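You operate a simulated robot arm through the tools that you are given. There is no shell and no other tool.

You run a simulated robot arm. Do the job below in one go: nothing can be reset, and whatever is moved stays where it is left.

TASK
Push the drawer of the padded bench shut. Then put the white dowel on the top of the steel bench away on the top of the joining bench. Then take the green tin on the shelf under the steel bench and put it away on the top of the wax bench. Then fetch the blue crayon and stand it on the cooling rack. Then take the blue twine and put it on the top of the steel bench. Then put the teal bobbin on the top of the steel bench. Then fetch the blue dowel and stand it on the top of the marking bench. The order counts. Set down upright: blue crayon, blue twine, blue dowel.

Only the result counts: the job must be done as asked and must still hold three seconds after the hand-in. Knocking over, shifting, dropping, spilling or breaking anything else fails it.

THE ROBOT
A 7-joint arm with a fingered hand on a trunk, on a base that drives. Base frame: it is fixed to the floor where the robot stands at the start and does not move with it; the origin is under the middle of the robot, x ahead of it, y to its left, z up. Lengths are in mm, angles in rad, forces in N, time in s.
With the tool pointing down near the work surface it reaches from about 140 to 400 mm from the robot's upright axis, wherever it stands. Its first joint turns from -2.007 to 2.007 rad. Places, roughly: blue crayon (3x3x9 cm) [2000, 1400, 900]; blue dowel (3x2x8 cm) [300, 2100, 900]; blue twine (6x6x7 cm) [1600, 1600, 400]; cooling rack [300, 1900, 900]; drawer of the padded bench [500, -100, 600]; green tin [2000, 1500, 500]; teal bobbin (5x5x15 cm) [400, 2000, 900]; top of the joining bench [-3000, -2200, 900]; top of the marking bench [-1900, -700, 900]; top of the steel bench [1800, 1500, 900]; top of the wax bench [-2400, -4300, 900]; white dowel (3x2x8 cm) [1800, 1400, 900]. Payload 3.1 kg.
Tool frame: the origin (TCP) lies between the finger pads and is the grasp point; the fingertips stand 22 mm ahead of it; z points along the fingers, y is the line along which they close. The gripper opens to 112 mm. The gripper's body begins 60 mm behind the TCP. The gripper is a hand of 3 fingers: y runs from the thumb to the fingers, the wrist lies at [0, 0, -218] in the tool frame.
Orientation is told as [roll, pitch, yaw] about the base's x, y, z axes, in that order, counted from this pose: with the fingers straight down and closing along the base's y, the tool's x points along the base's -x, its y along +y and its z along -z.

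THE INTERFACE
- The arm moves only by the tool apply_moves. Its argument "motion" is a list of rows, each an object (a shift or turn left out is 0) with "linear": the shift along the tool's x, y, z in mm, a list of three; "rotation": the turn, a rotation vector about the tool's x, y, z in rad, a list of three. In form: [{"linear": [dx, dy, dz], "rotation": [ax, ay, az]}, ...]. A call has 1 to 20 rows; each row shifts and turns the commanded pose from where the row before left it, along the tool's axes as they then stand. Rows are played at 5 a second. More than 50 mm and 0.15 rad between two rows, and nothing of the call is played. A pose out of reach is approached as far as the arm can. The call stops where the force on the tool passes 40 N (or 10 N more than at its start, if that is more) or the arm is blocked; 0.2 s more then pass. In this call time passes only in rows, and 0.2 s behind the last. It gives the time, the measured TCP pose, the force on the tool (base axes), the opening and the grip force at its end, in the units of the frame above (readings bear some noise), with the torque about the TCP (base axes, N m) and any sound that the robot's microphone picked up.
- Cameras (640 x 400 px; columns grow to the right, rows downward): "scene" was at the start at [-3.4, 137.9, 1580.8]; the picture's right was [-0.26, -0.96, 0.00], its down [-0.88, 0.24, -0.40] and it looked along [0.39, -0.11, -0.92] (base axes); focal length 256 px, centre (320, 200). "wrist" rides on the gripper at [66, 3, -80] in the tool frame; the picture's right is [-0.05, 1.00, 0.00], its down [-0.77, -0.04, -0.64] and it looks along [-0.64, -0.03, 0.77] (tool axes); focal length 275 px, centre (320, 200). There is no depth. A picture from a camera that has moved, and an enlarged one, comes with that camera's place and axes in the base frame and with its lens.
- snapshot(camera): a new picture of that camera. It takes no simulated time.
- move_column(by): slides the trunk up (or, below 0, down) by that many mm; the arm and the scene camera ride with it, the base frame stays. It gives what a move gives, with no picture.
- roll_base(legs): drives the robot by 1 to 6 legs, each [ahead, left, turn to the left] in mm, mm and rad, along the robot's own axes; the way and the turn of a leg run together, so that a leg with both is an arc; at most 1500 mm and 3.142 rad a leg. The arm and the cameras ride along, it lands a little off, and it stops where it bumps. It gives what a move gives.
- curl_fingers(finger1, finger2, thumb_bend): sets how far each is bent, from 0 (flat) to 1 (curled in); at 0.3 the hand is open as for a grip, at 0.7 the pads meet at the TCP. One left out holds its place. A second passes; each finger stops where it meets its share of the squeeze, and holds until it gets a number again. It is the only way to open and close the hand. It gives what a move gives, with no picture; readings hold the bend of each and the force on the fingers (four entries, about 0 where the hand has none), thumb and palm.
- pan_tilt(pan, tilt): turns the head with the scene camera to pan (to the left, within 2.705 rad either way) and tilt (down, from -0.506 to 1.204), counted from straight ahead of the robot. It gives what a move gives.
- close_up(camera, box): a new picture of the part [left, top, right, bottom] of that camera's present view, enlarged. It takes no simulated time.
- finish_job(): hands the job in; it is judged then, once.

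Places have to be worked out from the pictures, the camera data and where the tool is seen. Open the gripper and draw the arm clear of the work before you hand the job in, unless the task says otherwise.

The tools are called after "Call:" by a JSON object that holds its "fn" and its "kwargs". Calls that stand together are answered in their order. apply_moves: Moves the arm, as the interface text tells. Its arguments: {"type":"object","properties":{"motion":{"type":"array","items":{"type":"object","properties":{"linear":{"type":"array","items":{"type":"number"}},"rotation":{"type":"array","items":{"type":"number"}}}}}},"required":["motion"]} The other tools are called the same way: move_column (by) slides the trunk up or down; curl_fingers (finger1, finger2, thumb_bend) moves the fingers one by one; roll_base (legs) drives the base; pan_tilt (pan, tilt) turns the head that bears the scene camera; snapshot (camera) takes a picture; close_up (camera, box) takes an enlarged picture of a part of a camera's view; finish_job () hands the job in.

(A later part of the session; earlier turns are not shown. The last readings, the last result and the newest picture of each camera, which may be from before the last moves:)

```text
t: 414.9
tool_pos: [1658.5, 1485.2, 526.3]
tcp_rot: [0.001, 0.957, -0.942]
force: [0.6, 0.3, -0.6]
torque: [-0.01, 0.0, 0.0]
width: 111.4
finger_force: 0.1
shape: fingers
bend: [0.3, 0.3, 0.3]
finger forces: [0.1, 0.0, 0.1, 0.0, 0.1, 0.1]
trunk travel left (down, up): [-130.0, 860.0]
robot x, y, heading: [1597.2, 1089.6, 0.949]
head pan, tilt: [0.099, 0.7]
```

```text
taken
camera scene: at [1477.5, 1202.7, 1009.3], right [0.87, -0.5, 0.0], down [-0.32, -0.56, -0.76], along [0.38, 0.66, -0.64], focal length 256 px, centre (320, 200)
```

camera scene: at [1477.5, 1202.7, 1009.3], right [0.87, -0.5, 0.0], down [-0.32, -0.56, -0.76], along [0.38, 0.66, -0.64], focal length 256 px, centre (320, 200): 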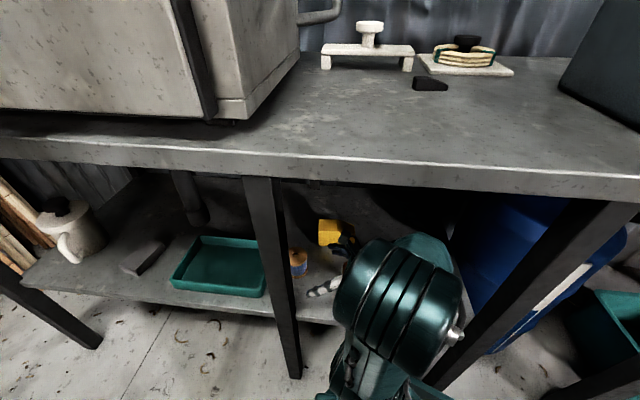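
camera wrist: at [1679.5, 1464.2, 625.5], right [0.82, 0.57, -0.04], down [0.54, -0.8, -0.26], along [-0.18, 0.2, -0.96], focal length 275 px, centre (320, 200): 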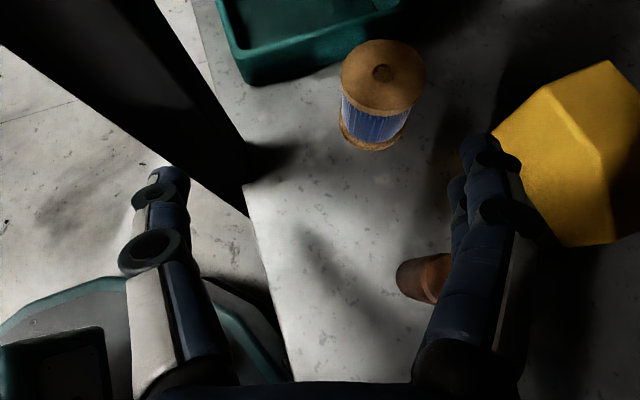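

Spool now measures 96 mm ahead along the fingers and 43 mm to their right, upright, ~58 mm across. I narrow the hand a little, move 71 mm forward (behind the leg), then strafe left.

Call:
{"fn": "curl_fingers", "kwargs": {"finger1": 0.37, "finger2": 0.37, "thumb_bend": 0.37}}

Call:
{"fn": "apply_moves", "kwargs": {"motion": [{"linear": [4.2, 22.4, 6.1]}, {"linear": [4.2, 22.4, 6.1]}, {"linear": [4.2, 22.4, 6.1]}, {"linear": [0, 0, 0]}]}}

Call:
{"fn": "snapshot", "kwargs": {"camera": "wrist"}}

```text
t: 415.9
tool_pos: [1658.9, 1484.2, 525.4]
tcp_rot: [0.001, 0.959, -0.943]
force: [0.5, -0.5, -0.1]
torque: [0.0, 0.04, 0.0]
width: 92.9
finger_force: 0.1
shape: fingers
bend: [0.37, 0.37, 0.37]
finger forces: [0.0, 0.0, 0.0, 0.0, 0.0, 0.0]
trunk travel left (down, up): [-130.0, 860.0]
robot x, y, heading: [1591.6, 1087.5, 0.953]
head pan, tilt: [0.099, 0.7]
```

```text
t: 416.9
tool_pos: [1700.2, 1543.1, 524.3]
tcp_rot: [0.002, 0.958, -0.942]
force: [0.5, -0.4, -1.0]
torque: [0.01, -0.03, 0.0]
width: 92.7
finger_force: 0.1
shape: fingers
bend: [0.37, 0.37, 0.37]
finger forces: [0.1, 0.1, 0.0, 0.0, 0.1, 0.0]
trunk travel left (down, up): [-130.0, 860.0]
robot x, y, heading: [1593.8, 1087.4, 0.945]
head pan, tilt: [0.099, 0.7]
```

```text
taken
camera wrist: at [1721.0, 1521.8, 625.0], right [0.82, 0.57, -0.04], down [0.54, -0.8, -0.27], along [-0.18, 0.2, -0.96], focal length 275 px, centre (320, 200)
```

wrist: 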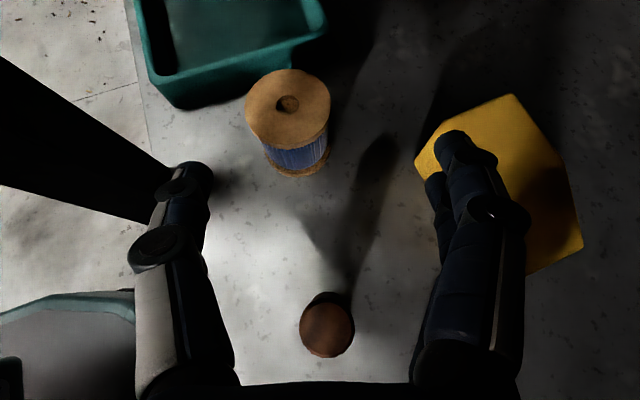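

Leg occupies about 295–325 mm ahead, so the hand passes behind it with ~40 mm to spare. I strafe 76 mm left to bring the hand over the spool.

Call:
{"fn": "roll_base", "kwargs": {"legs": [[0, 76, 0]]}}

Call:
{"fn": "snapshot", "kwargs": {"camera": "wrist"}}

```text
t: 418.0
tool_pos: [1639.1, 1588.1, 524.9]
tcp_rot: [0.001, 0.958, -0.94]
force: [0.0, -0.5, 0.6]
torque: [-0.01, 0.03, 0.01]
width: 93.1
finger_force: 0.0
shape: fingers
bend: [0.37, 0.37, 0.37]
finger forces: [0.0, 0.0, 0.1, 0.1, 0.1, 0.1]
trunk travel left (down, up): [-130.0, 860.0]
robot x, y, heading: [1535.3, 1131.9, 0.953]
head pan, tilt: [0.099, 0.7]
```

```text
taken
camera wrist: at [1658.9, 1565.9, 624.9], right [0.82, 0.57, -0.04], down [0.54, -0.8, -0.27], along [-0.18, 0.2, -0.96], focal length 275 px, centre (320, 200)
```

wrist: 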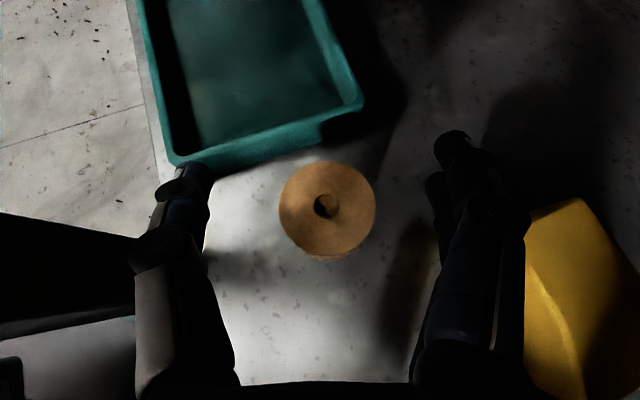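

Spool is 9 mm ahead of the TCP and 2 mm right, centred between the fingers; the tray edge is >30 mm beyond the tips. Small correction, then I sink the hand onto it.

Call:
{"fn": "apply_moves", "kwargs": {"motion": [{"linear": [2.3, 2, 3.3]}, {"linear": [0, 0, 0]}]}}

Call:
{"fn": "move_column", "kwargs": {"by": -45}}

Call:
{"fn": "snapshot", "kwargs": {"camera": "wrist"}}

```text
t: 418.6
tool_pos: [1637.7, 1591.2, 525.6]
tcp_rot: [0.001, 0.958, -0.941]
force: [-0.2, 0.3, 0.0]
torque: [-0.02, -0.02, -0.04]
width: 92.9
finger_force: 0.1
shape: fingers
bend: [0.37, 0.37, 0.37]
finger forces: [0.0, 0.0, 0.0, 0.1, 0.0, 0.0]
trunk travel left (down, up): [-130.0, 860.0]
robot x, y, heading: [1531.4, 1132.3, 0.953]
head pan, tilt: [0.099, 0.7]
```

```text
t: 419.4
tool_pos: [1637.9, 1591.7, 480.7]
tcp_rot: [0.002, 0.956, -0.941]
force: [-0.4, -0.1, 0.2]
torque: [0.01, -0.02, 0.01]
width: 92.8
finger_force: 0.1
shape: fingers
bend: [0.37, 0.37, 0.37]
finger forces: [0.0, 0.0, 0.0, 0.0, 0.0, 0.1]
trunk travel left (down, up): [-85.0, 905.0]
robot x, y, heading: [1531.8, 1133.4, 0.945]
head pan, tilt: [0.099, 0.7]
```

```text
taken
camera wrist: at [1658.3, 1570.1, 579.8], right [0.82, 0.57, -0.04], down [0.54, -0.8, -0.27], along [-0.18, 0.2, -0.96], focal length 275 px, centre (320, 200)
```

wrist: 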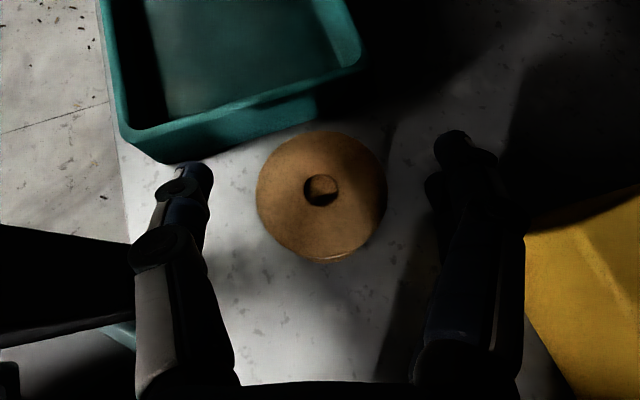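

Centred within a millimetre. I sink the remaining 40 mm and close the hand.

Call:
{"fn": "move_column", "kwargs": {"by": -40}}

Call:
{"fn": "snapshot", "kwargs": {"camera": "wrist"}}

```text
t: 420.3
tool_pos: [1639.1, 1591.6, 439.5]
tcp_rot: [0.003, 0.958, -0.941]
force: [-0.7, -0.1, -1.0]
torque: [0.04, 0.0, -0.01]
width: 93.0
finger_force: 0.0
shape: fingers
bend: [0.37, 0.37, 0.37]
finger forces: [0.1, 0.1, 0.0, 0.0, 0.1, 0.0]
trunk travel left (down, up): [-45.0, 945.0]
robot x, y, heading: [1533.3, 1131.1, 0.954]
head pan, tilt: [0.099, 0.7]
```

```text
taken
camera wrist: at [1658.3, 1570.1, 539.8], right [0.82, 0.57, -0.04], down [0.54, -0.8, -0.26], along [-0.18, 0.2, -0.96], focal length 275 px, centre (320, 200)
```

wrist: 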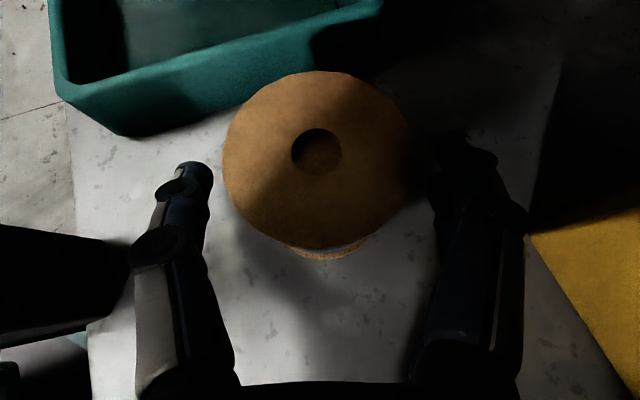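

Spool sits between thumb and fingers, top at about the right height. I close in two stages.

Call:
{"fn": "curl_fingers", "kwargs": {"finger1": 0.5, "finger2": 0.5, "thumb_bend": 0.5}}

Call:
{"fn": "curl_fingers", "kwargs": {"finger1": 0.58, "finger2": 0.58, "thumb_bend": 0.58}}

Call:
{"fn": "snapshot", "kwargs": {"camera": "wrist"}}

```text
t: 421.3
tool_pos: [1638.7, 1589.7, 440.1]
tcp_rot: [0.002, 0.959, -0.94]
force: [-0.3, -1.1, 0.9]
torque: [0.01, 0.03, 0.02]
width: 56.4
finger_force: 0.5
shape: fingers
bend: [0.5, 0.49, 0.5]
finger forces: [0.0, 0.4, 0.0, 0.0, 0.4, 0.0]
trunk travel left (down, up): [-45.0, 945.0]
robot x, y, heading: [1534.2, 1131.7, 0.946]
head pan, tilt: [0.099, 0.7]
```

```text
t: 422.3
tool_pos: [1638.9, 1591.2, 439.8]
tcp_rot: [0.0, 0.958, -0.944]
force: [-0.1, 0.5, 0.4]
torque: [0.0, -0.03, -0.02]
width: 52.6
finger_force: 6.8
shape: fingers
bend: [0.52, 0.51, 0.53]
finger forces: [3.0, 3.8, 0.1, 0.0, 6.7, 0.1]
trunk travel left (down, up): [-45.0, 945.0]
robot x, y, heading: [1535.3, 1132.6, 0.948]
head pan, tilt: [0.099, 0.7]
```

```text
taken
camera wrist: at [1658.3, 1570.1, 539.8], right [0.82, 0.57, -0.04], down [0.54, -0.8, -0.26], along [-0.18, 0.2, -0.96], focal length 275 px, centre (320, 200)
```

wrist: 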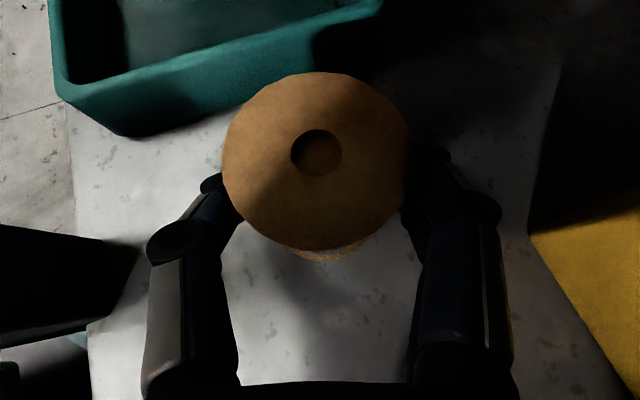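

Balanced grip. I tighten slightly and lift it above the brown dowel's height.

Call:
{"fn": "curl_fingers", "kwargs": {"finger1": 0.61, "finger2": 0.61, "thumb_bend": 0.61}}

Call:
{"fn": "move_column", "kwargs": {"by": 30}}

Call:
{"fn": "snapshot", "kwargs": {"camera": "wrist"}}

```text
t: 423.3
tool_pos: [1637.4, 1590.7, 441.1]
tcp_rot: [0.0, 0.959, -0.942]
force: [0.2, -0.1, 0.4]
torque: [0.01, -0.02, 0.0]
width: 51.2
finger_force: 10.9
shape: fingers
bend: [0.53, 0.52, 0.55]
finger forces: [5.1, 5.8, 0.0, 0.0, 10.9, 0.1]
trunk travel left (down, up): [-45.0, 945.0]
robot x, y, heading: [1534.4, 1130.1, 0.945]
head pan, tilt: [0.099, 0.7]
```

```text
t: 424.0
tool_pos: [1637.6, 1591.4, 469.4]
tcp_rot: [-0.001, 0.957, -0.942]
force: [-0.4, -0.2, -0.6]
torque: [-0.02, 0.01, 0.0]
width: 51.4
finger_force: 10.7
shape: fingers
bend: [0.53, 0.52, 0.55]
finger forces: [4.9, 5.8, 0.1, 0.0, 11.0, 0.0]
trunk travel left (down, up): [-75.0, 915.0]
robot x, y, heading: [1537.4, 1134.5, 0.952]
head pan, tilt: [0.099, 0.7]
```

```text
taken
camera wrist: at [1658.3, 1570.2, 569.8], right [0.82, 0.57, -0.04], down [0.54, -0.8, -0.26], along [-0.18, 0.2, -0.96], focal length 275 px, centre (320, 200)
```

wrist: 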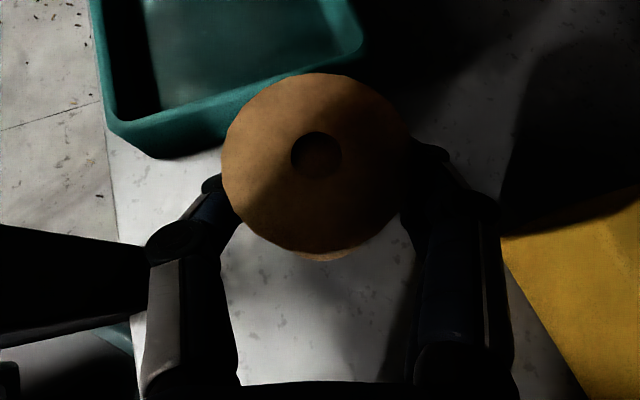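

Steady. I raise to clear the brown dowel and leave by the reverse path: right, arm back, base back.

Call:
{"fn": "move_column", "kwargs": {"by": 65}}

Call:
{"fn": "roll_base", "kwargs": {"legs": [[0, -78, 0]]}}

Call:
{"fn": "apply_moves", "kwargs": {"motion": [{"linear": [-4.2, -22.4, -6.1]}, {"linear": [-4.2, -22.4, -6.1]}, {"linear": [-4.2, -22.4, -6.1]}, {"linear": [0, 0, 0]}]}}

Call:
{"fn": "snapshot", "kwargs": {"camera": "wrist"}}

```text
t: 425.1
tool_pos: [1638.1, 1589.8, 533.9]
tcp_rot: [0.0, 0.96, -0.943]
force: [-0.4, -0.2, 0.0]
torque: [0.01, 0.03, 0.02]
width: 51.2
finger_force: 11.2
shape: fingers
bend: [0.53, 0.52, 0.55]
finger forces: [4.8, 5.8, 0.0, 0.0, 11.0, 0.0]
trunk travel left (down, up): [-140.0, 850.0]
robot x, y, heading: [1534.7, 1136.6, 0.952]
head pan, tilt: [0.099, 0.7]
```

```text
t: 426.1
tool_pos: [1701.4, 1545.6, 533.2]
tcp_rot: [-0.001, 0.958, -0.944]
force: [0.6, -0.1, -0.7]
torque: [-0.01, 0.02, 0.01]
width: 51.2
finger_force: 10.8
shape: fingers
bend: [0.53, 0.52, 0.55]
finger forces: [5.0, 5.8, 0.1, 0.0, 11.0, 0.1]
trunk travel left (down, up): [-140.0, 850.0]
robot x, y, heading: [1596.1, 1088.3, 0.948]
head pan, tilt: [0.099, 0.7]
```

```text
t: 427.1
tool_pos: [1659.6, 1488.4, 534.9]
tcp_rot: [0.001, 0.958, -0.943]
force: [0.0, 0.6, -0.4]
torque: [-0.04, 0.01, 0.02]
width: 51.2
finger_force: 10.9
shape: fingers
bend: [0.53, 0.52, 0.55]
finger forces: [4.7, 5.7, 0.0, 0.0, 11.0, 0.0]
trunk travel left (down, up): [-140.0, 850.0]
robot x, y, heading: [1596.3, 1087.9, 0.948]
head pan, tilt: [0.099, 0.7]
```

```text
taken
camera wrist: at [1680.4, 1467.0, 635.1], right [0.82, 0.56, -0.04], down [0.54, -0.8, -0.27], along [-0.18, 0.2, -0.96], focal length 275 px, centre (320, 200)
```

wrist: 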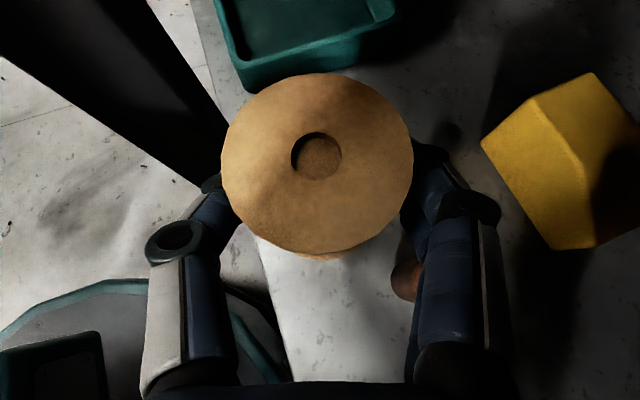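

All clear. I back out of the bench.

Call:
{"fn": "roll_base", "kwargs": {"legs": [[-370, 0, 0]]}}

Call:
{"fn": "snapshot", "kwargs": {"camera": "scene"}}

Call:
{"fn": "snapshot", "kwargs": {"camera": "wrist"}}

```text
t: 429.5
tool_pos: [1445.7, 1187.9, 535.3]
tcp_rot: [0.002, 0.958, -0.942]
force: [-0.3, 0.1, -0.2]
torque: [-0.05, -0.02, -0.01]
width: 51.2
finger_force: 11.2
shape: fingers
bend: [0.53, 0.52, 0.55]
finger forces: [4.8, 5.8, 0.0, 0.1, 11.0, 0.0]
trunk travel left (down, up): [-140.0, 850.0]
robot x, y, heading: [1383.3, 787.9, 0.948]
head pan, tilt: [0.099, 0.7]
```

```text
taken
camera scene: at [1263.7, 901.2, 1019.3], right [0.87, -0.5, 0.0], down [-0.32, -0.56, -0.76], along [0.38, 0.66, -0.64], focal length 256 px, centre (320, 200)
```

scene: 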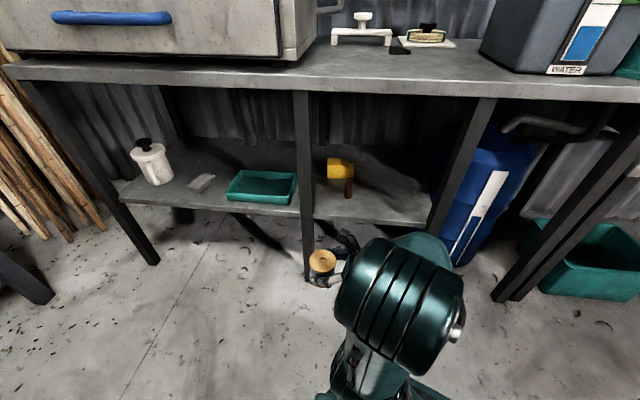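

```text
taken
camera wrist: at [1465.1, 1166.6, 635.1], right [0.82, 0.56, -0.04], down [0.54, -0.8, -0.26], along [-0.18, 0.2, -0.96], focal length 275 px, centre (320, 200)
```

wrist: 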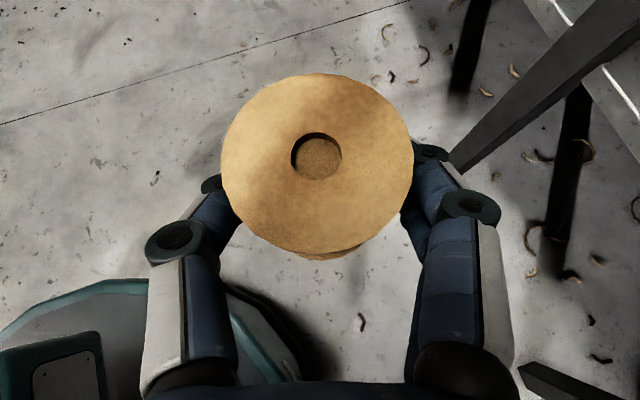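

Spool held upright. I raise the trunk above bench height and drive up to the bench; the spot in front (right of the steam box, about 75 mm inside the edge) is free.

Call:
{"fn": "move_column", "kwargs": {"by": 400}}

Call:
{"fn": "move_column", "kwargs": {"by": 45}}

Call:
{"fn": "roll_base", "kwargs": {"legs": [[0, -50, 0], [365, 0, 0]]}}

Call:
{"fn": "snapshot", "kwargs": {"camera": "wrist"}}

Call:
{"fn": "snapshot", "kwargs": {"camera": "scene"}}

```text
t: 433.3
tool_pos: [1445.6, 1187.7, 934.7]
tcp_rot: [0.0, 0.96, -0.942]
force: [-0.3, -0.3, -0.3]
torque: [0.01, 0.01, 0.01]
width: 51.2
finger_force: 10.5
shape: fingers
bend: [0.53, 0.52, 0.55]
finger forces: [4.7, 5.8, 0.1, 0.0, 10.9, 0.0]
trunk travel left (down, up): [-540.0, 450.0]
robot x, y, heading: [1378.5, 787.1, 0.949]
head pan, tilt: [0.099, 0.7]
```

```text
t: 434.2
tool_pos: [1444.3, 1187.0, 978.9]
tcp_rot: [-0.003, 0.958, -0.944]
force: [0.5, -1.1, -0.1]
torque: [-0.04, -0.02, -0.02]
width: 51.1
finger_force: 10.8
shape: fingers
bend: [0.53, 0.52, 0.55]
finger forces: [4.8, 5.8, 0.0, 0.0, 10.9, 0.0]
trunk travel left (down, up): [-585.0, 405.0]
robot x, y, heading: [1381.9, 783.5, 0.95]
head pan, tilt: [0.099, 0.7]
```

```text
t: 437.1
tool_pos: [1696.8, 1455.9, 980.6]
tcp_rot: [0.001, 0.958, -0.94]
force: [0.4, 0.1, -1.2]
torque: [0.0, 0.01, 0.01]
width: 51.2
finger_force: 10.7
shape: fingers
bend: [0.53, 0.52, 0.55]
finger forces: [4.7, 5.8, 0.1, 0.0, 10.8, 0.1]
trunk travel left (down, up): [-585.0, 405.0]
robot x, y, heading: [1633.5, 1056.1, 0.953]
head pan, tilt: [0.099, 0.7]
```

```text
taken
camera wrist: at [1717.6, 1434.4, 1079.9], right [0.82, 0.57, -0.04], down [0.54, -0.8, -0.26], along [-0.18, 0.2, -0.96], focal length 275 px, centre (320, 200)
```

wrist: 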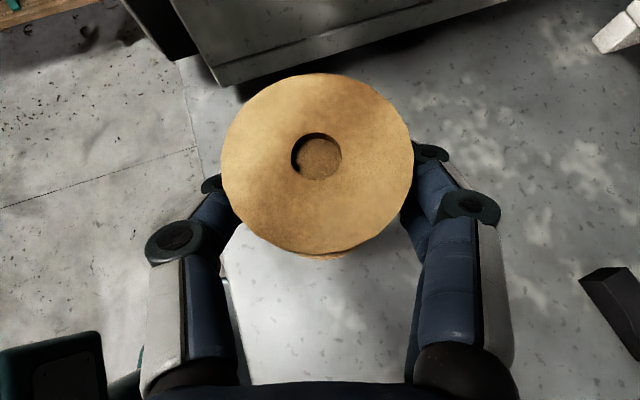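

```text
taken
camera scene: at [1516.8, 1168.8, 1464.3], right [0.87, -0.5, 0.0], down [-0.32, -0.56, -0.76], along [0.38, 0.66, -0.64], focal length 256 px, centre (320, 200)
```

scene: 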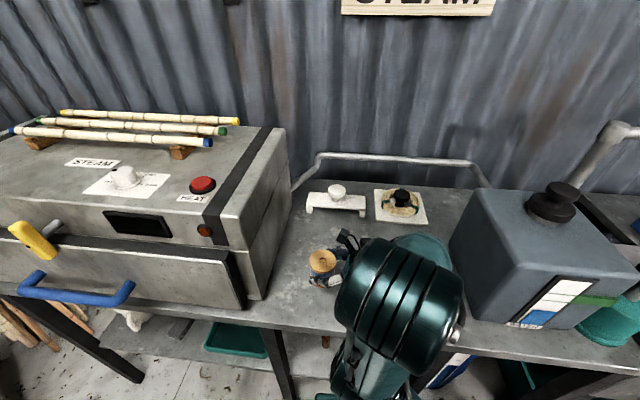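

Spool is over a free patch: ~87 mm inside the front edge and ~185 mm from the steam box. I lower it.

Call:
{"fn": "move_column", "kwargs": {"by": -85}}

Call:
{"fn": "apply_moves", "kwargs": {"motion": [{"linear": [-1.64, 0, 1.15]}, {"linear": [-1.64, 0, 1.15]}, {"linear": [-1.64, 0, 1.15]}, {"linear": [0, 0, 0]}]}}

```text
t: 438.3
tool_pos: [1697.2, 1454.6, 896.6]
tcp_rot: [0.003, 0.96, -0.938]
force: [-0.2, 5.0, 16.3]
torque: [0.3, 0.08, 0.03]
width: 51.0
finger_force: 12.3
shape: fingers
bend: [0.54, 0.53, 0.56]
finger forces: [7.0, 7.1, 0.1, 0.0, 10.6, 0.0]
trunk travel left (down, up): [-500.0, 490.0]
robot x, y, heading: [1630.7, 1053.2, 0.956]
head pan, tilt: [0.099, 0.7]
```

```text
t: 439.3
tool_pos: [1696.6, 1454.0, 889.6]
tcp_rot: [0.002, 0.957, -0.941]
force: [-1.2, 5.5, 17.1]
torque: [0.29, 0.07, 0.05]
width: 50.7
finger_force: 12.4
shape: fingers
bend: [0.53, 0.53, 0.56]
finger forces: [7.9, 7.2, 0.0, 0.1, 10.3, 0.1]
trunk travel left (down, up): [-500.0, 490.0]
robot x, y, heading: [1633.8, 1052.8, 0.955]
head pan, tilt: [0.099, 0.7]
```

It had already touched down; the hand slid a few mm on the spool. I relieve the pressure and look.

Call:
{"fn": "apply_moves", "kwargs": {"motion": [{"linear": [1.64, 0, -1.15]}, {"linear": [0.8, 0, -0.57]}, {"linear": [0, 0, 0]}]}}

Call:
{"fn": "snapshot", "kwargs": {"camera": "wrist"}}

Call:
{"fn": "close_up", "kwargs": {"camera": "scene", "box": [280, 220, 400, 320]}}

```text
t: 440.1
tool_pos: [1697.0, 1453.5, 891.4]
tcp_rot: [-0.002, 0.956, -0.941]
force: [-0.1, -0.1, -1.5]
torque: [0.0, 0.01, 0.0]
width: 51.0
finger_force: 11.3
shape: fingers
bend: [0.53, 0.53, 0.56]
finger forces: [5.3, 6.0, 0.1, 0.0, 11.2, 0.0]
trunk travel left (down, up): [-500.0, 490.0]
robot x, y, heading: [1633.8, 1052.0, 0.948]
head pan, tilt: [0.099, 0.7]
```

```text
taken
camera wrist: at [1717.3, 1433.5, 991.8], right [0.82, 0.57, -0.04], down [0.54, -0.8, -0.26], along [-0.18, 0.2, -0.96], focal length 275 px, centre (320, 200)
```

wrist: 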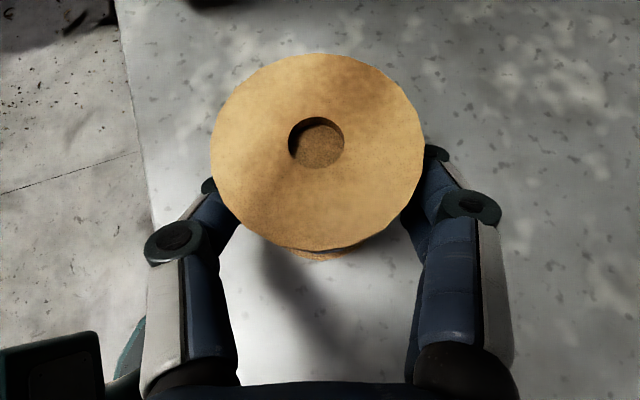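

```text
4.00 times, centred on (340, 270) of scene
camera zoom: at [1516.3, 1167.9, 1379.2], right [0.87, -0.5, 0.0], down [-0.32, -0.56, -0.76], along [0.38, 0.66, -0.64], focal length 1022 px, centre (240, -80)
```

zoom: 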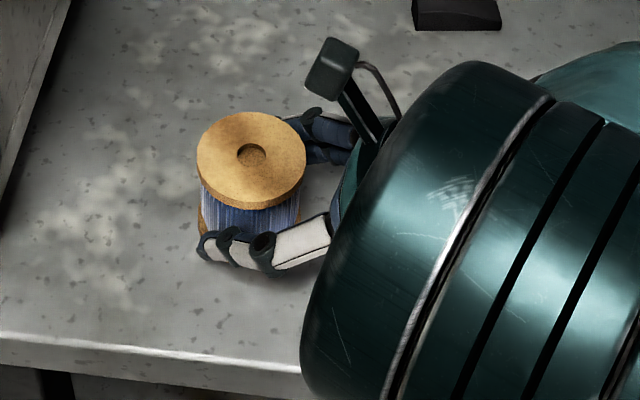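

The spool stands on the top. I settle it 1.5 mm lower so its base is flat on the bench and then open.

Call:
{"fn": "apply_moves", "kwargs": {"motion": [{"linear": [-1.2, 0, 0.86]}, {"linear": [0, 0, 0]}]}}

Call:
{"fn": "curl_fingers", "kwargs": {"finger1": 0.48, "finger2": 0.48, "thumb_bend": 0.48}}

Call:
{"fn": "snapshot", "kwargs": {"camera": "wrist"}}

```text
t: 440.7
tool_pos: [1697.5, 1455.3, 891.3]
tcp_rot: [0.003, 0.959, -0.941]
force: [-0.8, -0.1, 2.7]
torque: [0.07, -0.05, 0.06]
width: 51.0
finger_force: 11.5
shape: fingers
bend: [0.53, 0.53, 0.56]
finger forces: [5.5, 6.0, 0.0, 0.0, 11.5, 0.0]
trunk travel left (down, up): [-500.0, 490.0]
robot x, y, heading: [1632.6, 1056.5, 0.95]
head pan, tilt: [0.099, 0.7]
```

```text
t: 441.7
tool_pos: [1697.7, 1454.8, 890.1]
tcp_rot: [-0.001, 0.959, -0.94]
force: [-0.4, -0.2, -0.3]
torque: [0.0, -0.01, -0.01]
width: 60.0
finger_force: 0.0
shape: fingers
bend: [0.48, 0.48, 0.48]
finger forces: [0.1, 0.0, 0.1, 0.0, 0.0, 0.0]
trunk travel left (down, up): [-500.0, 490.0]
robot x, y, heading: [1631.5, 1052.2, 0.949]
head pan, tilt: [0.099, 0.7]
```

```text
taken
camera wrist: at [1717.3, 1433.9, 990.7], right [0.82, 0.57, -0.04], down [0.54, -0.8, -0.27], along [-0.18, 0.2, -0.96], focal length 275 px, centre (320, 200)
```

wrist: 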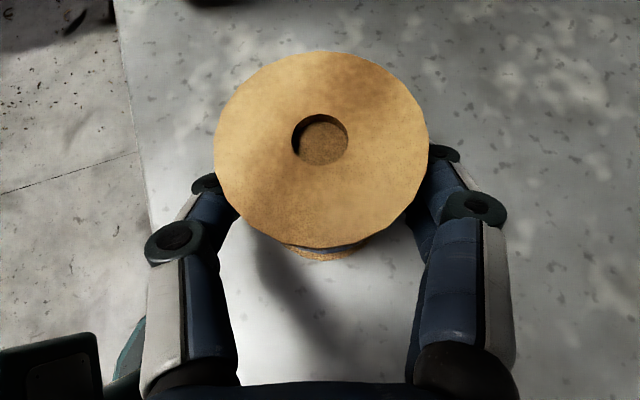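

Standing free. I open wider than the flange and raise the hand straight up.

Call:
{"fn": "curl_fingers", "kwargs": {"finger1": 0.33, "finger2": 0.33, "thumb_bend": 0.33}}

Call:
{"fn": "move_column", "kwargs": {"by": 150}}

Call:
{"fn": "snapshot", "kwargs": {"camera": "wrist"}}

Call:
{"fn": "close_up", "kwargs": {"camera": "scene", "box": [260, 220, 420, 340]}}

```text
t: 442.7
tool_pos: [1697.9, 1454.3, 891.5]
tcp_rot: [0.002, 0.959, -0.94]
force: [-0.7, 0.7, 0.2]
torque: [0.0, 0.01, 0.01]
width: 103.0
finger_force: 0.1
shape: fingers
bend: [0.33, 0.33, 0.33]
finger forces: [0.1, 0.1, 0.0, 0.0, 0.0, 0.1]
trunk travel left (down, up): [-500.0, 490.0]
robot x, y, heading: [1632.7, 1051.1, 0.95]
head pan, tilt: [0.099, 0.7]
```

```text
t: 444.4
tool_pos: [1696.5, 1453.9, 1040.5]
tcp_rot: [-0.001, 0.957, -0.942]
force: [-0.7, 0.2, -0.4]
torque: [0.02, 0.01, 0.04]
width: 102.9
finger_force: 0.0
shape: fingers
bend: [0.33, 0.33, 0.33]
finger forces: [0.0, 0.0, 0.0, 0.0, 0.0, 0.0]
trunk travel left (down, up): [-650.0, 340.0]
robot x, y, heading: [1634.3, 1055.0, 0.955]
head pan, tilt: [0.099, 0.7]
```

```text
taken
camera wrist: at [1717.3, 1434.0, 1140.6], right [0.82, 0.57, -0.04], down [0.54, -0.8, -0.26], along [-0.18, 0.2, -0.96], focal length 275 px, centre (320, 200)
```

wrist: 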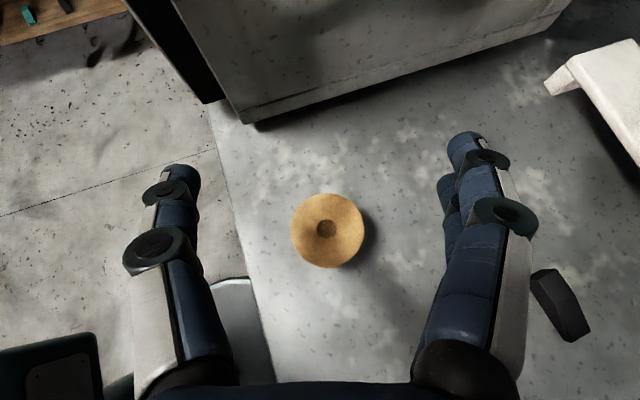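

```text
3.33 times, centred on (340, 280) of scene
camera zoom: at [1516.3, 1168.1, 1529.3], right [0.87, -0.5, 0.0], down [-0.32, -0.56, -0.76], along [0.38, 0.66, -0.64], focal length 852 px, centre (253, -67)
```

zoom: 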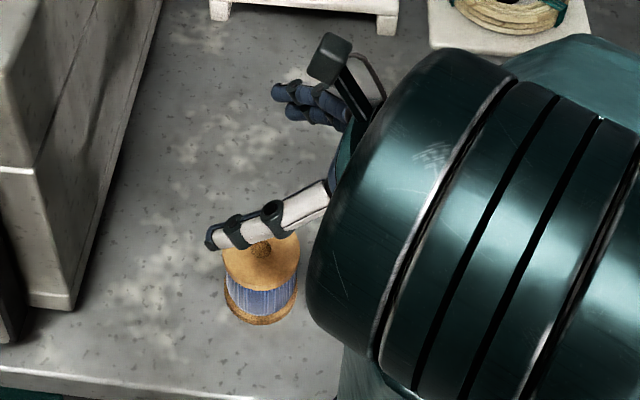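

Twine is standing upright on the steel bench. Next the teal bobbin on the rack. I back off and bring the arm back to the forward, 53° posture.

Call:
{"fn": "roll_base", "kwargs": {"legs": [[-375, 0, 0]]}}

Call:
{"fn": "apply_moves", "kwargs": {"motion": [{"linear": [-1.0, 24.8, -1.4], "rotation": [-0.1143, 0, 0.0801]}, {"linear": [-1.0, 24.8, -1.4], "rotation": [-0.1143, 0, 0.0801]}, {"linear": [-1.0, 24.8, -1.4], "rotation": [-0.1143, 0, 0.0801]}, {"linear": [-1.0, 24.8, -1.4], "rotation": [-0.1143, 0, 0.0801]}, {"linear": [-1.0, 24.8, -1.4], "rotation": [-0.1143, 0, 0.0801]}, {"linear": [-1.0, 24.8, -1.4], "rotation": [-0.1143, 0, 0.0801]}, {"linear": [-1.0, 24.8, -1.4], "rotation": [-0.1143, 0, 0.0801]}, {"linear": [-1.0, 24.8, -1.4], "rotation": [-0.1143, 0, 0.0801]}, {"linear": [-1.0, 24.8, -1.4], "rotation": [-0.1143, 0, 0.0801]}, {"linear": [0, 0, 0]}]}}

Call:
{"fn": "apply_moves", "kwargs": {"motion": [{"linear": [-30.7, 0, 21.5]}, {"linear": [-30.7, 0, 21.5]}, {"linear": [-30.7, 0, 21.5]}, {"linear": [-30.7, 0, 21.5]}, {"rotation": [0, -0.104, 0]}, {"rotation": [0, -0.104, 0]}, {"rotation": [0, -0.104, 0]}, {"linear": [0, 0, 0]}]}}

Call:
{"fn": "move_column", "kwargs": {"by": 200}}

```text
t: 446.8
tool_pos: [1478.2, 1147.7, 1041.5]
tcp_rot: [0.001, 0.956, -0.94]
force: [-0.2, -0.6, -0.5]
torque: [0.02, -0.02, 0.01]
width: 103.0
finger_force: 0.1
shape: fingers
bend: [0.33, 0.33, 0.33]
finger forces: [0.1, 0.0, 0.0, 0.0, 0.0, 0.0]
trunk travel left (down, up): [-650.0, 340.0]
robot x, y, heading: [1413.9, 744.7, 0.949]
head pan, tilt: [0.099, 0.7]
```

```text
t: 449.0
tool_pos: [1687.4, 1149.3, 1040.9]
tcp_rot: [0.005, 0.959, -2.195]
force: [0.1, -0.4, 0.4]
torque: [0.01, 0.01, -0.03]
width: 103.2
finger_force: 0.2
shape: fingers
bend: [0.33, 0.33, 0.33]
finger forces: [0.1, 0.0, 0.0, 0.0, 0.0, 0.1]
trunk travel left (down, up): [-650.0, 340.0]
robot x, y, heading: [1414.8, 748.8, 0.949]
head pan, tilt: [0.099, 0.7]
```

```text
t: 450.8
tool_pos: [1688.2, 1149.5, 890.3]
tcp_rot: [0.003, 0.645, -2.197]
force: [0.6, -0.3, -0.4]
torque: [-0.01, -0.01, -0.03]
width: 103.0
finger_force: 0.0
shape: fingers
bend: [0.33, 0.33, 0.33]
finger forces: [0.1, 0.0, 0.0, 0.0, 0.1, 0.1]
trunk travel left (down, up): [-650.0, 340.0]
robot x, y, heading: [1414.2, 742.1, 0.955]
head pan, tilt: [0.099, 0.7]
```

```text
t: 453.0
tool_pos: [1687.9, 1149.2, 1091.1]
tcp_rot: [0.002, 0.648, -2.196]
force: [-0.2, 0.0, -0.7]
torque: [0.0, 0.0, 0.01]
width: 103.1
finger_force: 0.1
shape: fingers
bend: [0.33, 0.33, 0.33]
finger forces: [0.1, 0.0, 0.0, 0.0, 0.0, 0.1]
trunk travel left (down, up): [-850.0, 140.0]
robot x, y, heading: [1413.6, 747.9, 0.953]
head pan, tilt: [0.099, 0.7]
```

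Now I drive to the rack's right end, facing it slightly from the left.

Call:
{"fn": "roll_base", "kwargs": {"legs": [[0, 830, 0], [0, 0, 1.372], [0, -290, 0], [180, 0, 0]]}}

Call:
{"fn": "pan_tilt", "kwargs": {"pan": -0.2, "tilt": 0.6}}

Call:
{"fn": "snapshot", "kwargs": {"camera": "scene"}}

Call:
{"fn": "snapshot", "kwargs": {"camera": "wrist"}}

```text
t: 463.5
tool_pos: [488.0, 1905.6, 1090.7]
tcp_rot: [0.0, 0.648, -0.823]
force: [0.2, -1.0, 1.3]
torque: [-0.02, 0.02, 0.01]
width: 103.3
finger_force: 0.0
shape: fingers
bend: [0.33, 0.33, 0.33]
finger forces: [0.0, 0.0, 0.0, 0.0, 0.1, 0.1]
trunk travel left (down, up): [-850.0, 140.0]
robot x, y, heading: [826.4, 1559.2, 2.327]
head pan, tilt: [0.099, 0.7]
```

```text
t: 464.3
tool_pos: [486.7, 1905.5, 1091.5]
tcp_rot: [0.001, 0.648, -0.822]
force: [-0.7, -0.4, -0.2]
torque: [-0.01, 0.0, -0.02]
width: 103.3
finger_force: 0.1
shape: fingers
bend: [0.33, 0.33, 0.33]
finger forces: [0.0, 0.0, 0.0, 0.0, 0.0, 0.1]
trunk travel left (down, up): [-850.0, 140.0]
robot x, y, heading: [834.1, 1558.9, 2.322]
head pan, tilt: [-0.201, 0.6]
```

```text
taken
camera scene: at [710.9, 1486.6, 1737.9], right [0.85, 0.53, 0.0], down [0.3, -0.48, -0.83], along [-0.43, 0.7, -0.56], focal length 256 px, centre (320, 200)
```

scene: 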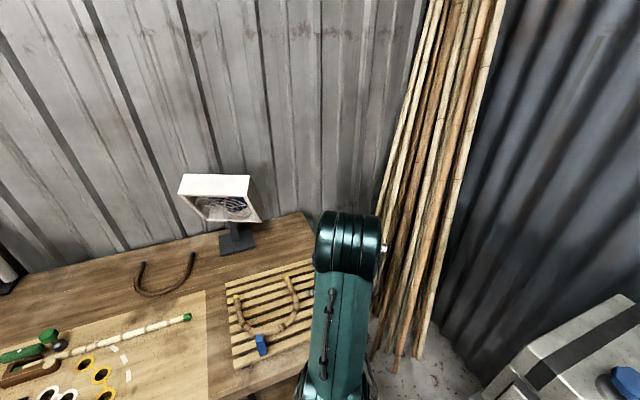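

```text
taken
camera wrist: at [488.1, 1910.1, 1194.9], right [0.76, 0.65, -0.03], down [0.65, -0.76, 0.04], along [0.01, -0.05, -1.0], focal length 275 px, centre (320, 200)
```

wrist: 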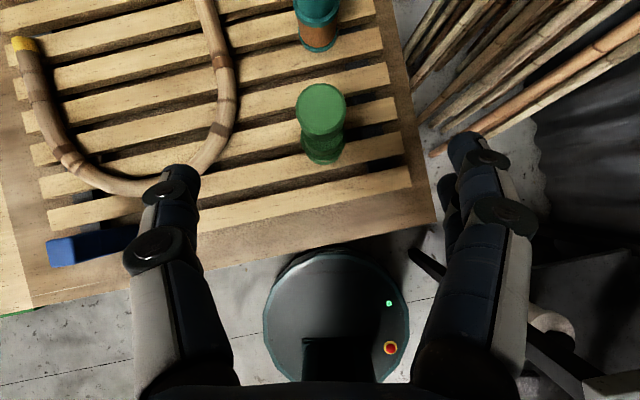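

Aligned: the green bobbin is ~50 mm ahead and the teal one ~187 mm ahead of the TCP, both on the hand's line; the fingers pass above them (~37 mm). I drive 136 mm closer.

Call:
{"fn": "roll_base", "kwargs": {"legs": [[130, 0, 0]]}}

Call:
{"fn": "snapshot", "kwargs": {"camera": "wrist"}}

```text
t: 465.6
tool_pos: [399.1, 2000.7, 1090.8]
tcp_rot: [0.001, 0.647, -0.822]
force: [-0.1, 0.8, -0.3]
torque: [0.03, 0.0, -0.02]
width: 103.2
finger_force: 0.1
shape: fingers
bend: [0.33, 0.33, 0.33]
finger forces: [0.0, 0.0, 0.0, 0.1, 0.1, 0.0]
trunk travel left (down, up): [-850.0, 140.0]
robot x, y, heading: [738.9, 1651.6, 2.325]
head pan, tilt: [-0.201, 0.6]
```

```text
taken
camera wrist: at [399.9, 2004.2, 1195.0], right [0.76, 0.65, -0.03], down [0.65, -0.76, 0.04], along [0.01, -0.05, -1.0], focal length 275 px, centre (320, 200)
```

wrist: 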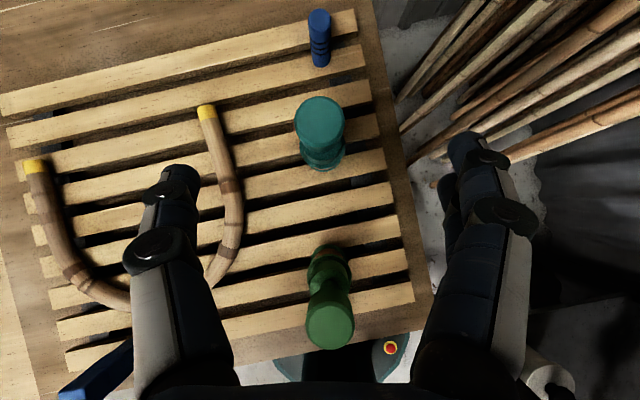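

Teal bobbin's top knob is ~47 mm ahead, blue dowel ~100 mm beyond it, the green bobbin passes well under the palm. I move over the knob and lower to grip it.

Call:
{"fn": "apply_moves", "kwargs": {"motion": [{"linear": [16.3, 0, 12.4]}, {"linear": [16.3, 0, 12.4]}, {"linear": [0, 0, 0]}]}}

Call:
{"fn": "move_column", "kwargs": {"by": -50}}

Call:
{"fn": "snapshot", "kwargs": {"camera": "wrist"}}

Call:
{"fn": "close_up", "kwargs": {"camera": "scene", "box": [270, 220, 430, 340]}}

```text
t: 466.4
tool_pos: [370.7, 2029.2, 1091.2]
tcp_rot: [0.004, 0.647, -0.821]
force: [0.2, 0.0, 0.0]
torque: [-0.03, 0.0, 0.0]
width: 103.0
finger_force: 0.1
shape: fingers
bend: [0.33, 0.33, 0.33]
finger forces: [0.0, 0.0, 0.1, 0.0, 0.1, 0.1]
trunk travel left (down, up): [-850.0, 140.0]
robot x, y, heading: [740.8, 1655.6, 2.328]
head pan, tilt: [-0.201, 0.6]
```

```text
t: 467.3
tool_pos: [371.0, 2030.1, 1040.4]
tcp_rot: [0.003, 0.646, -0.821]
force: [-0.5, -0.4, 0.0]
torque: [0.0, -0.01, 0.01]
width: 103.0
finger_force: 0.1
shape: fingers
bend: [0.33, 0.33, 0.33]
finger forces: [0.0, 0.1, 0.1, 0.1, 0.0, 0.0]
trunk travel left (down, up): [-800.0, 190.0]
robot x, y, heading: [738.5, 1654.7, 2.323]
head pan, tilt: [-0.201, 0.6]
```

```text
taken
camera wrist: at [372.0, 2034.7, 1144.8], right [0.76, 0.65, -0.03], down [0.65, -0.76, 0.04], along [0.01, -0.05, -1.0], focal length 275 px, centre (320, 200)
```

wrist: 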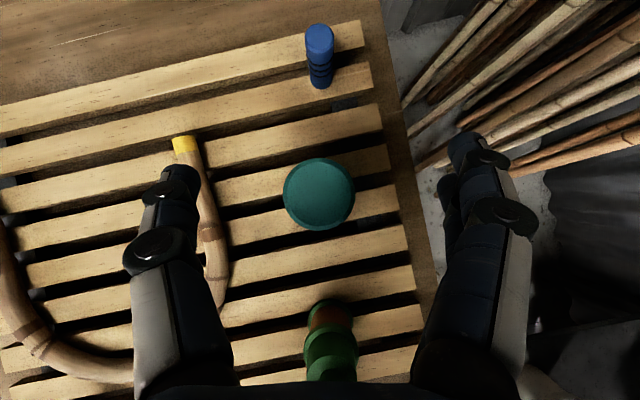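

```text
3.33 times, centred on (350, 280) of scene
camera zoom: at [622.5, 1581.0, 1687.9], right [0.85, 0.53, 0.0], down [0.3, -0.48, -0.83], along [-0.43, 0.7, -0.56], focal length 852 px, centre (220, -67)
```

zoom: 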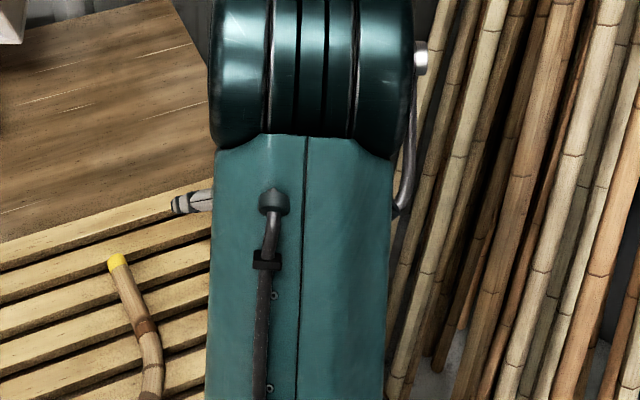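

Knob is right under the TCP. Slight 4 mm shift back, lower to knob height and close.

Call:
{"fn": "apply_moves", "kwargs": {"motion": [{"linear": [-3.2, 0, -2.4]}, {"linear": [0, 0, 0]}]}}

Call:
{"fn": "move_column", "kwargs": {"by": -38}}

Call:
{"fn": "snapshot", "kwargs": {"camera": "wrist"}}

```text
t: 467.9
tool_pos: [374.4, 2027.5, 1041.8]
tcp_rot: [0.003, 0.648, -0.823]
force: [-0.4, -1.1, 0.7]
torque: [0.01, 0.02, -0.03]
width: 103.1
finger_force: 0.0
shape: fingers
bend: [0.33, 0.33, 0.33]
finger forces: [0.0, 0.1, 0.1, 0.1, 0.1, 0.0]
trunk travel left (down, up): [-800.0, 190.0]
robot x, y, heading: [739.7, 1654.2, 2.328]
head pan, tilt: [-0.201, 0.6]
```

```text
t: 468.7
tool_pos: [374.7, 2026.8, 1004.1]
tcp_rot: [0.001, 0.648, -0.821]
force: [-0.4, -0.3, -0.7]
torque: [0.03, 0.0, -0.02]
width: 103.2
finger_force: 0.0
shape: fingers
bend: [0.33, 0.33, 0.33]
finger forces: [0.0, 0.1, 0.0, 0.0, 0.1, 0.0]
trunk travel left (down, up): [-762.0, 228.0]
robot x, y, heading: [740.0, 1654.8, 2.329]
head pan, tilt: [-0.201, 0.6]
```

```text
taken
camera wrist: at [374.9, 2032.1, 1107.2], right [0.76, 0.65, -0.03], down [0.65, -0.76, 0.04], along [0.01, -0.05, -1.0], focal length 275 px, centre (320, 200)
```

wrist: 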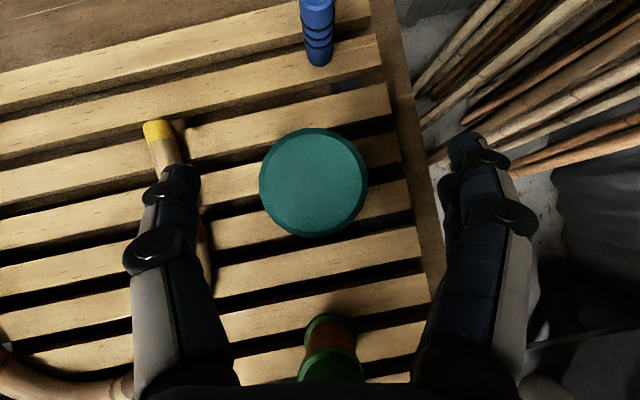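

Good. I close in two stages on the knob.

Call:
{"fn": "curl_fingers", "kwargs": {"finger1": 0.58, "finger2": 0.58, "thumb_bend": 0.58}}

Call:
{"fn": "curl_fingers", "kwargs": {"finger1": 0.67, "finger2": 0.67, "thumb_bend": 0.67}}

Call:
{"fn": "snapshot", "kwargs": {"camera": "wrist"}}

```text
t: 469.7
tool_pos: [373.7, 2027.2, 1003.5]
tcp_rot: [0.002, 0.648, -0.822]
force: [-0.1, -0.6, 0.4]
torque: [-0.01, 0.01, -0.01]
width: 36.2
finger_force: 0.0
shape: fingers
bend: [0.57, 0.57, 0.57]
finger forces: [0.1, 0.1, 0.0, 0.0, 0.0, 0.1]
trunk travel left (down, up): [-762.0, 228.0]
robot x, y, heading: [738.8, 1657.1, 2.323]
head pan, tilt: [-0.201, 0.6]
```

```text
t: 470.7
tool_pos: [374.0, 2027.5, 1003.4]
tcp_rot: [0.003, 0.649, -0.822]
force: [-0.1, -0.5, -1.1]
torque: [-0.01, -0.04, 0.0]
width: 11.1
finger_force: 1.0
shape: fingers
bend: [0.67, 0.65, 0.66]
finger forces: [0.0, 1.0, 0.0, 0.0, 1.1, 0.1]
trunk travel left (down, up): [-762.0, 228.0]
robot x, y, heading: [745.9, 1653.7, 2.322]
head pan, tilt: [-0.201, 0.6]
```

```text
taken
camera wrist: at [374.7, 2032.2, 1107.1], right [0.76, 0.65, -0.03], down [0.65, -0.76, 0.04], along [0.01, -0.05, -1.0], focal length 275 px, centre (320, 200)
```

wrist: 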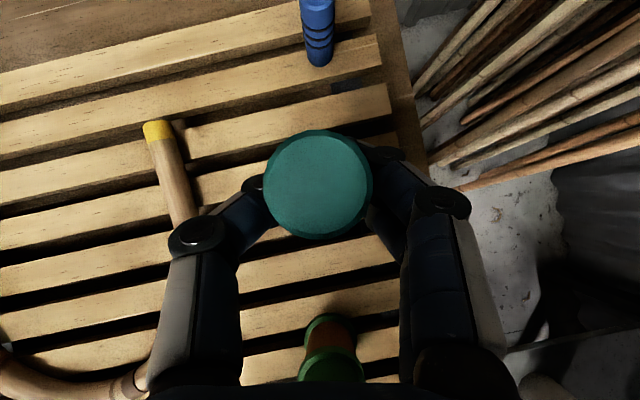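

The fingers seem to meet the narrow neck just below the knob. I open, go up 12 mm and grip the knob itself.

Call:
{"fn": "curl_fingers", "kwargs": {"finger1": 0.56, "finger2": 0.56, "thumb_bend": 0.56}}

Call:
{"fn": "move_column", "kwargs": {"by": 13}}

Call:
{"fn": "curl_fingers", "kwargs": {"finger1": 0.66, "finger2": 0.66, "thumb_bend": 0.66}}

Call:
{"fn": "snapshot", "kwargs": {"camera": "wrist"}}

```text
t: 471.7
tool_pos: [374.3, 2025.8, 1003.3]
tcp_rot: [0.002, 0.647, -0.823]
force: [0.1, 0.9, 0.3]
torque: [-0.02, 0.0, 0.02]
width: 37.1
finger_force: 0.1
shape: fingers
bend: [0.56, 0.56, 0.56]
finger forces: [0.1, 0.0, 0.0, 0.1, 0.1, 0.0]
trunk travel left (down, up): [-762.0, 228.0]
robot x, y, heading: [741.9, 1655.4, 2.328]
head pan, tilt: [-0.201, 0.6]
```

```text
t: 472.3
tool_pos: [373.9, 2026.8, 1016.1]
tcp_rot: [0.002, 0.646, -0.823]
force: [0.0, 0.3, -0.5]
torque: [-0.01, 0.04, -0.01]
width: 37.3
finger_force: 0.1
shape: fingers
bend: [0.56, 0.56, 0.56]
finger forces: [0.0, 0.0, 0.0, 0.0, 0.0, 0.0]
trunk travel left (down, up): [-775.0, 215.0]
robot x, y, heading: [741.1, 1655.0, 2.322]
head pan, tilt: [-0.201, 0.6]
```

```text
t: 473.3
tool_pos: [374.4, 2026.9, 1015.6]
tcp_rot: [0.001, 0.647, -0.821]
force: [-0.5, -0.2, -0.4]
torque: [0.03, -0.05, -0.02]
width: 18.3
finger_force: 1.6
shape: fingers
bend: [0.63, 0.64, 0.65]
finger forces: [1.5, 0.9, 0.1, 0.1, 2.3, 0.1]
trunk travel left (down, up): [-775.0, 215.0]
robot x, y, heading: [739.4, 1652.2, 2.326]
head pan, tilt: [-0.201, 0.6]
```

```text
taken
camera wrist: at [374.6, 2032.2, 1120.0], right [0.76, 0.65, -0.03], down [0.65, -0.76, 0.04], along [0.01, -0.05, -1.0], focal length 275 px, centre (320, 200)
```

wrist: 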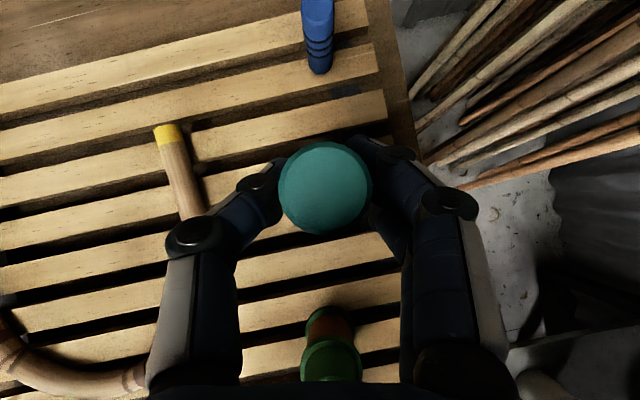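

Contact is shared now. I tighten to a firm grip and lift.

Call:
{"fn": "curl_fingers", "kwargs": {"finger1": 0.72, "finger2": 0.72, "thumb_bend": 0.72}}

Call:
{"fn": "snapshot", "kwargs": {"camera": "wrist"}}

```text
t: 474.3
tool_pos: [374.0, 2027.6, 1016.3]
tcp_rot: [0.003, 0.647, -0.821]
force: [0.4, 0.4, -1.3]
torque: [0.02, -0.04, 0.02]
width: 9.1
finger_force: 5.8
shape: fingers
bend: [0.7, 0.71, 0.69]
finger forces: [3.1, 3.6, 0.0, 0.0, 6.4, 0.0]
trunk travel left (down, up): [-775.0, 215.0]
robot x, y, heading: [739.2, 1651.4, 2.325]
head pan, tilt: [-0.201, 0.6]
```

```text
taken
camera wrist: at [374.6, 2032.2, 1120.0], right [0.76, 0.65, -0.03], down [0.65, -0.76, 0.04], along [0.01, -0.05, -1.0], focal length 275 px, centre (320, 200)
```

wrist: 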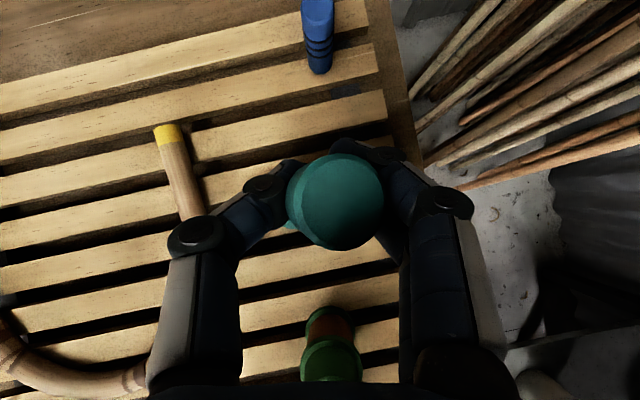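

The knob shifted a bit in the grip; I look closely before going on.

Call:
{"fn": "close_up", "kwargs": {"camera": "wrist", "box": [220, 110, 440, 290]}}

Call:
{"fn": "pan_tilt", "kwargs": {"pan": 0.35, "tilt": 0.6}}

Call:
{"fn": "snapshot", "kwargs": {"camera": "scene"}}

```text
2.22 times, centred on (330, 200) of wrist
camera zoom: at [374.6, 2032.2, 1120.0], right [0.76, 0.65, -0.03], down [0.65, -0.76, 0.04], along [0.01, -0.05, -1.0], focal length 612 px, centre (298, 200)
```

zoom: 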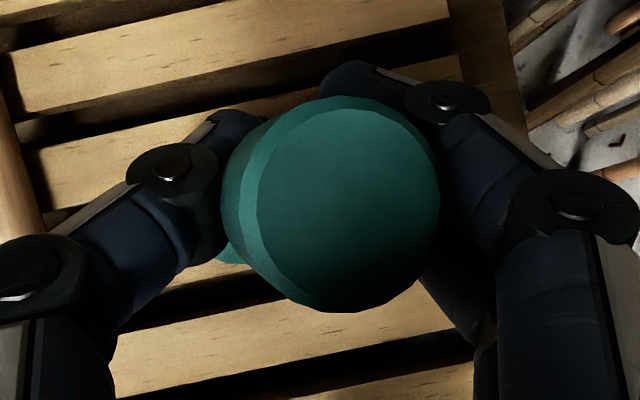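

```text
t: 475.3
tool_pos: [374.1, 2027.5, 1015.8]
tcp_rot: [0.002, 0.647, -0.823]
force: [0.3, 0.1, -1.2]
torque: [0.0, -0.03, 0.0]
width: 9.6
finger_force: 6.7
shape: fingers
bend: [0.7, 0.71, 0.69]
finger forces: [3.1, 3.6, 0.0, 0.0, 6.4, 0.0]
trunk travel left (down, up): [-775.0, 215.0]
robot x, y, heading: [740.3, 1655.2, 2.328]
head pan, tilt: [0.351, 0.6]
```

```text
taken
camera scene: at [589.8, 1545.8, 1662.9], right [0.45, 0.89, 0.0], down [0.5, -0.25, -0.82], along [-0.74, 0.37, -0.57], focal length 256 px, centre (320, 200)
```

scene: 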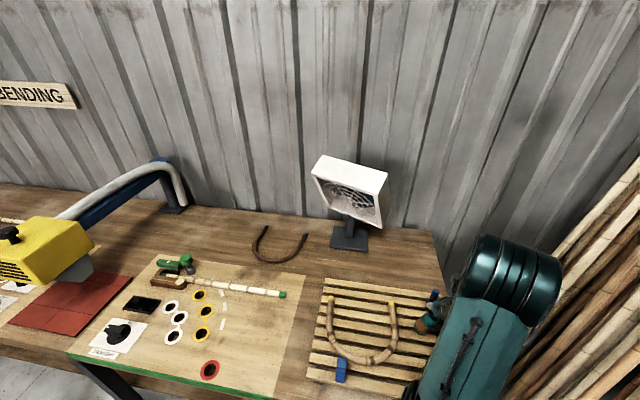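

I zoom on the bobbin from the scene camera.

Call:
{"fn": "close_up", "kwargs": {"camera": "scene", "box": [390, 270, 470, 350]}}

```text
5.00 times, centred on (430, 310) of scene
camera zoom: at [589.8, 1545.8, 1662.9], right [0.45, 0.89, 0.0], down [0.5, -0.25, -0.82], along [-0.74, 0.37, -0.57], focal length 1278 px, centre (-230, -350)
```

zoom: 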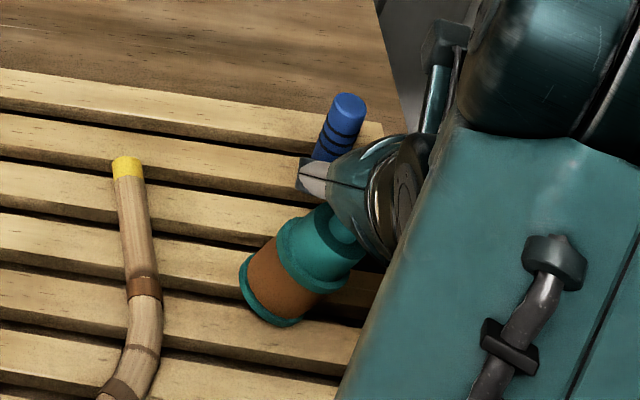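

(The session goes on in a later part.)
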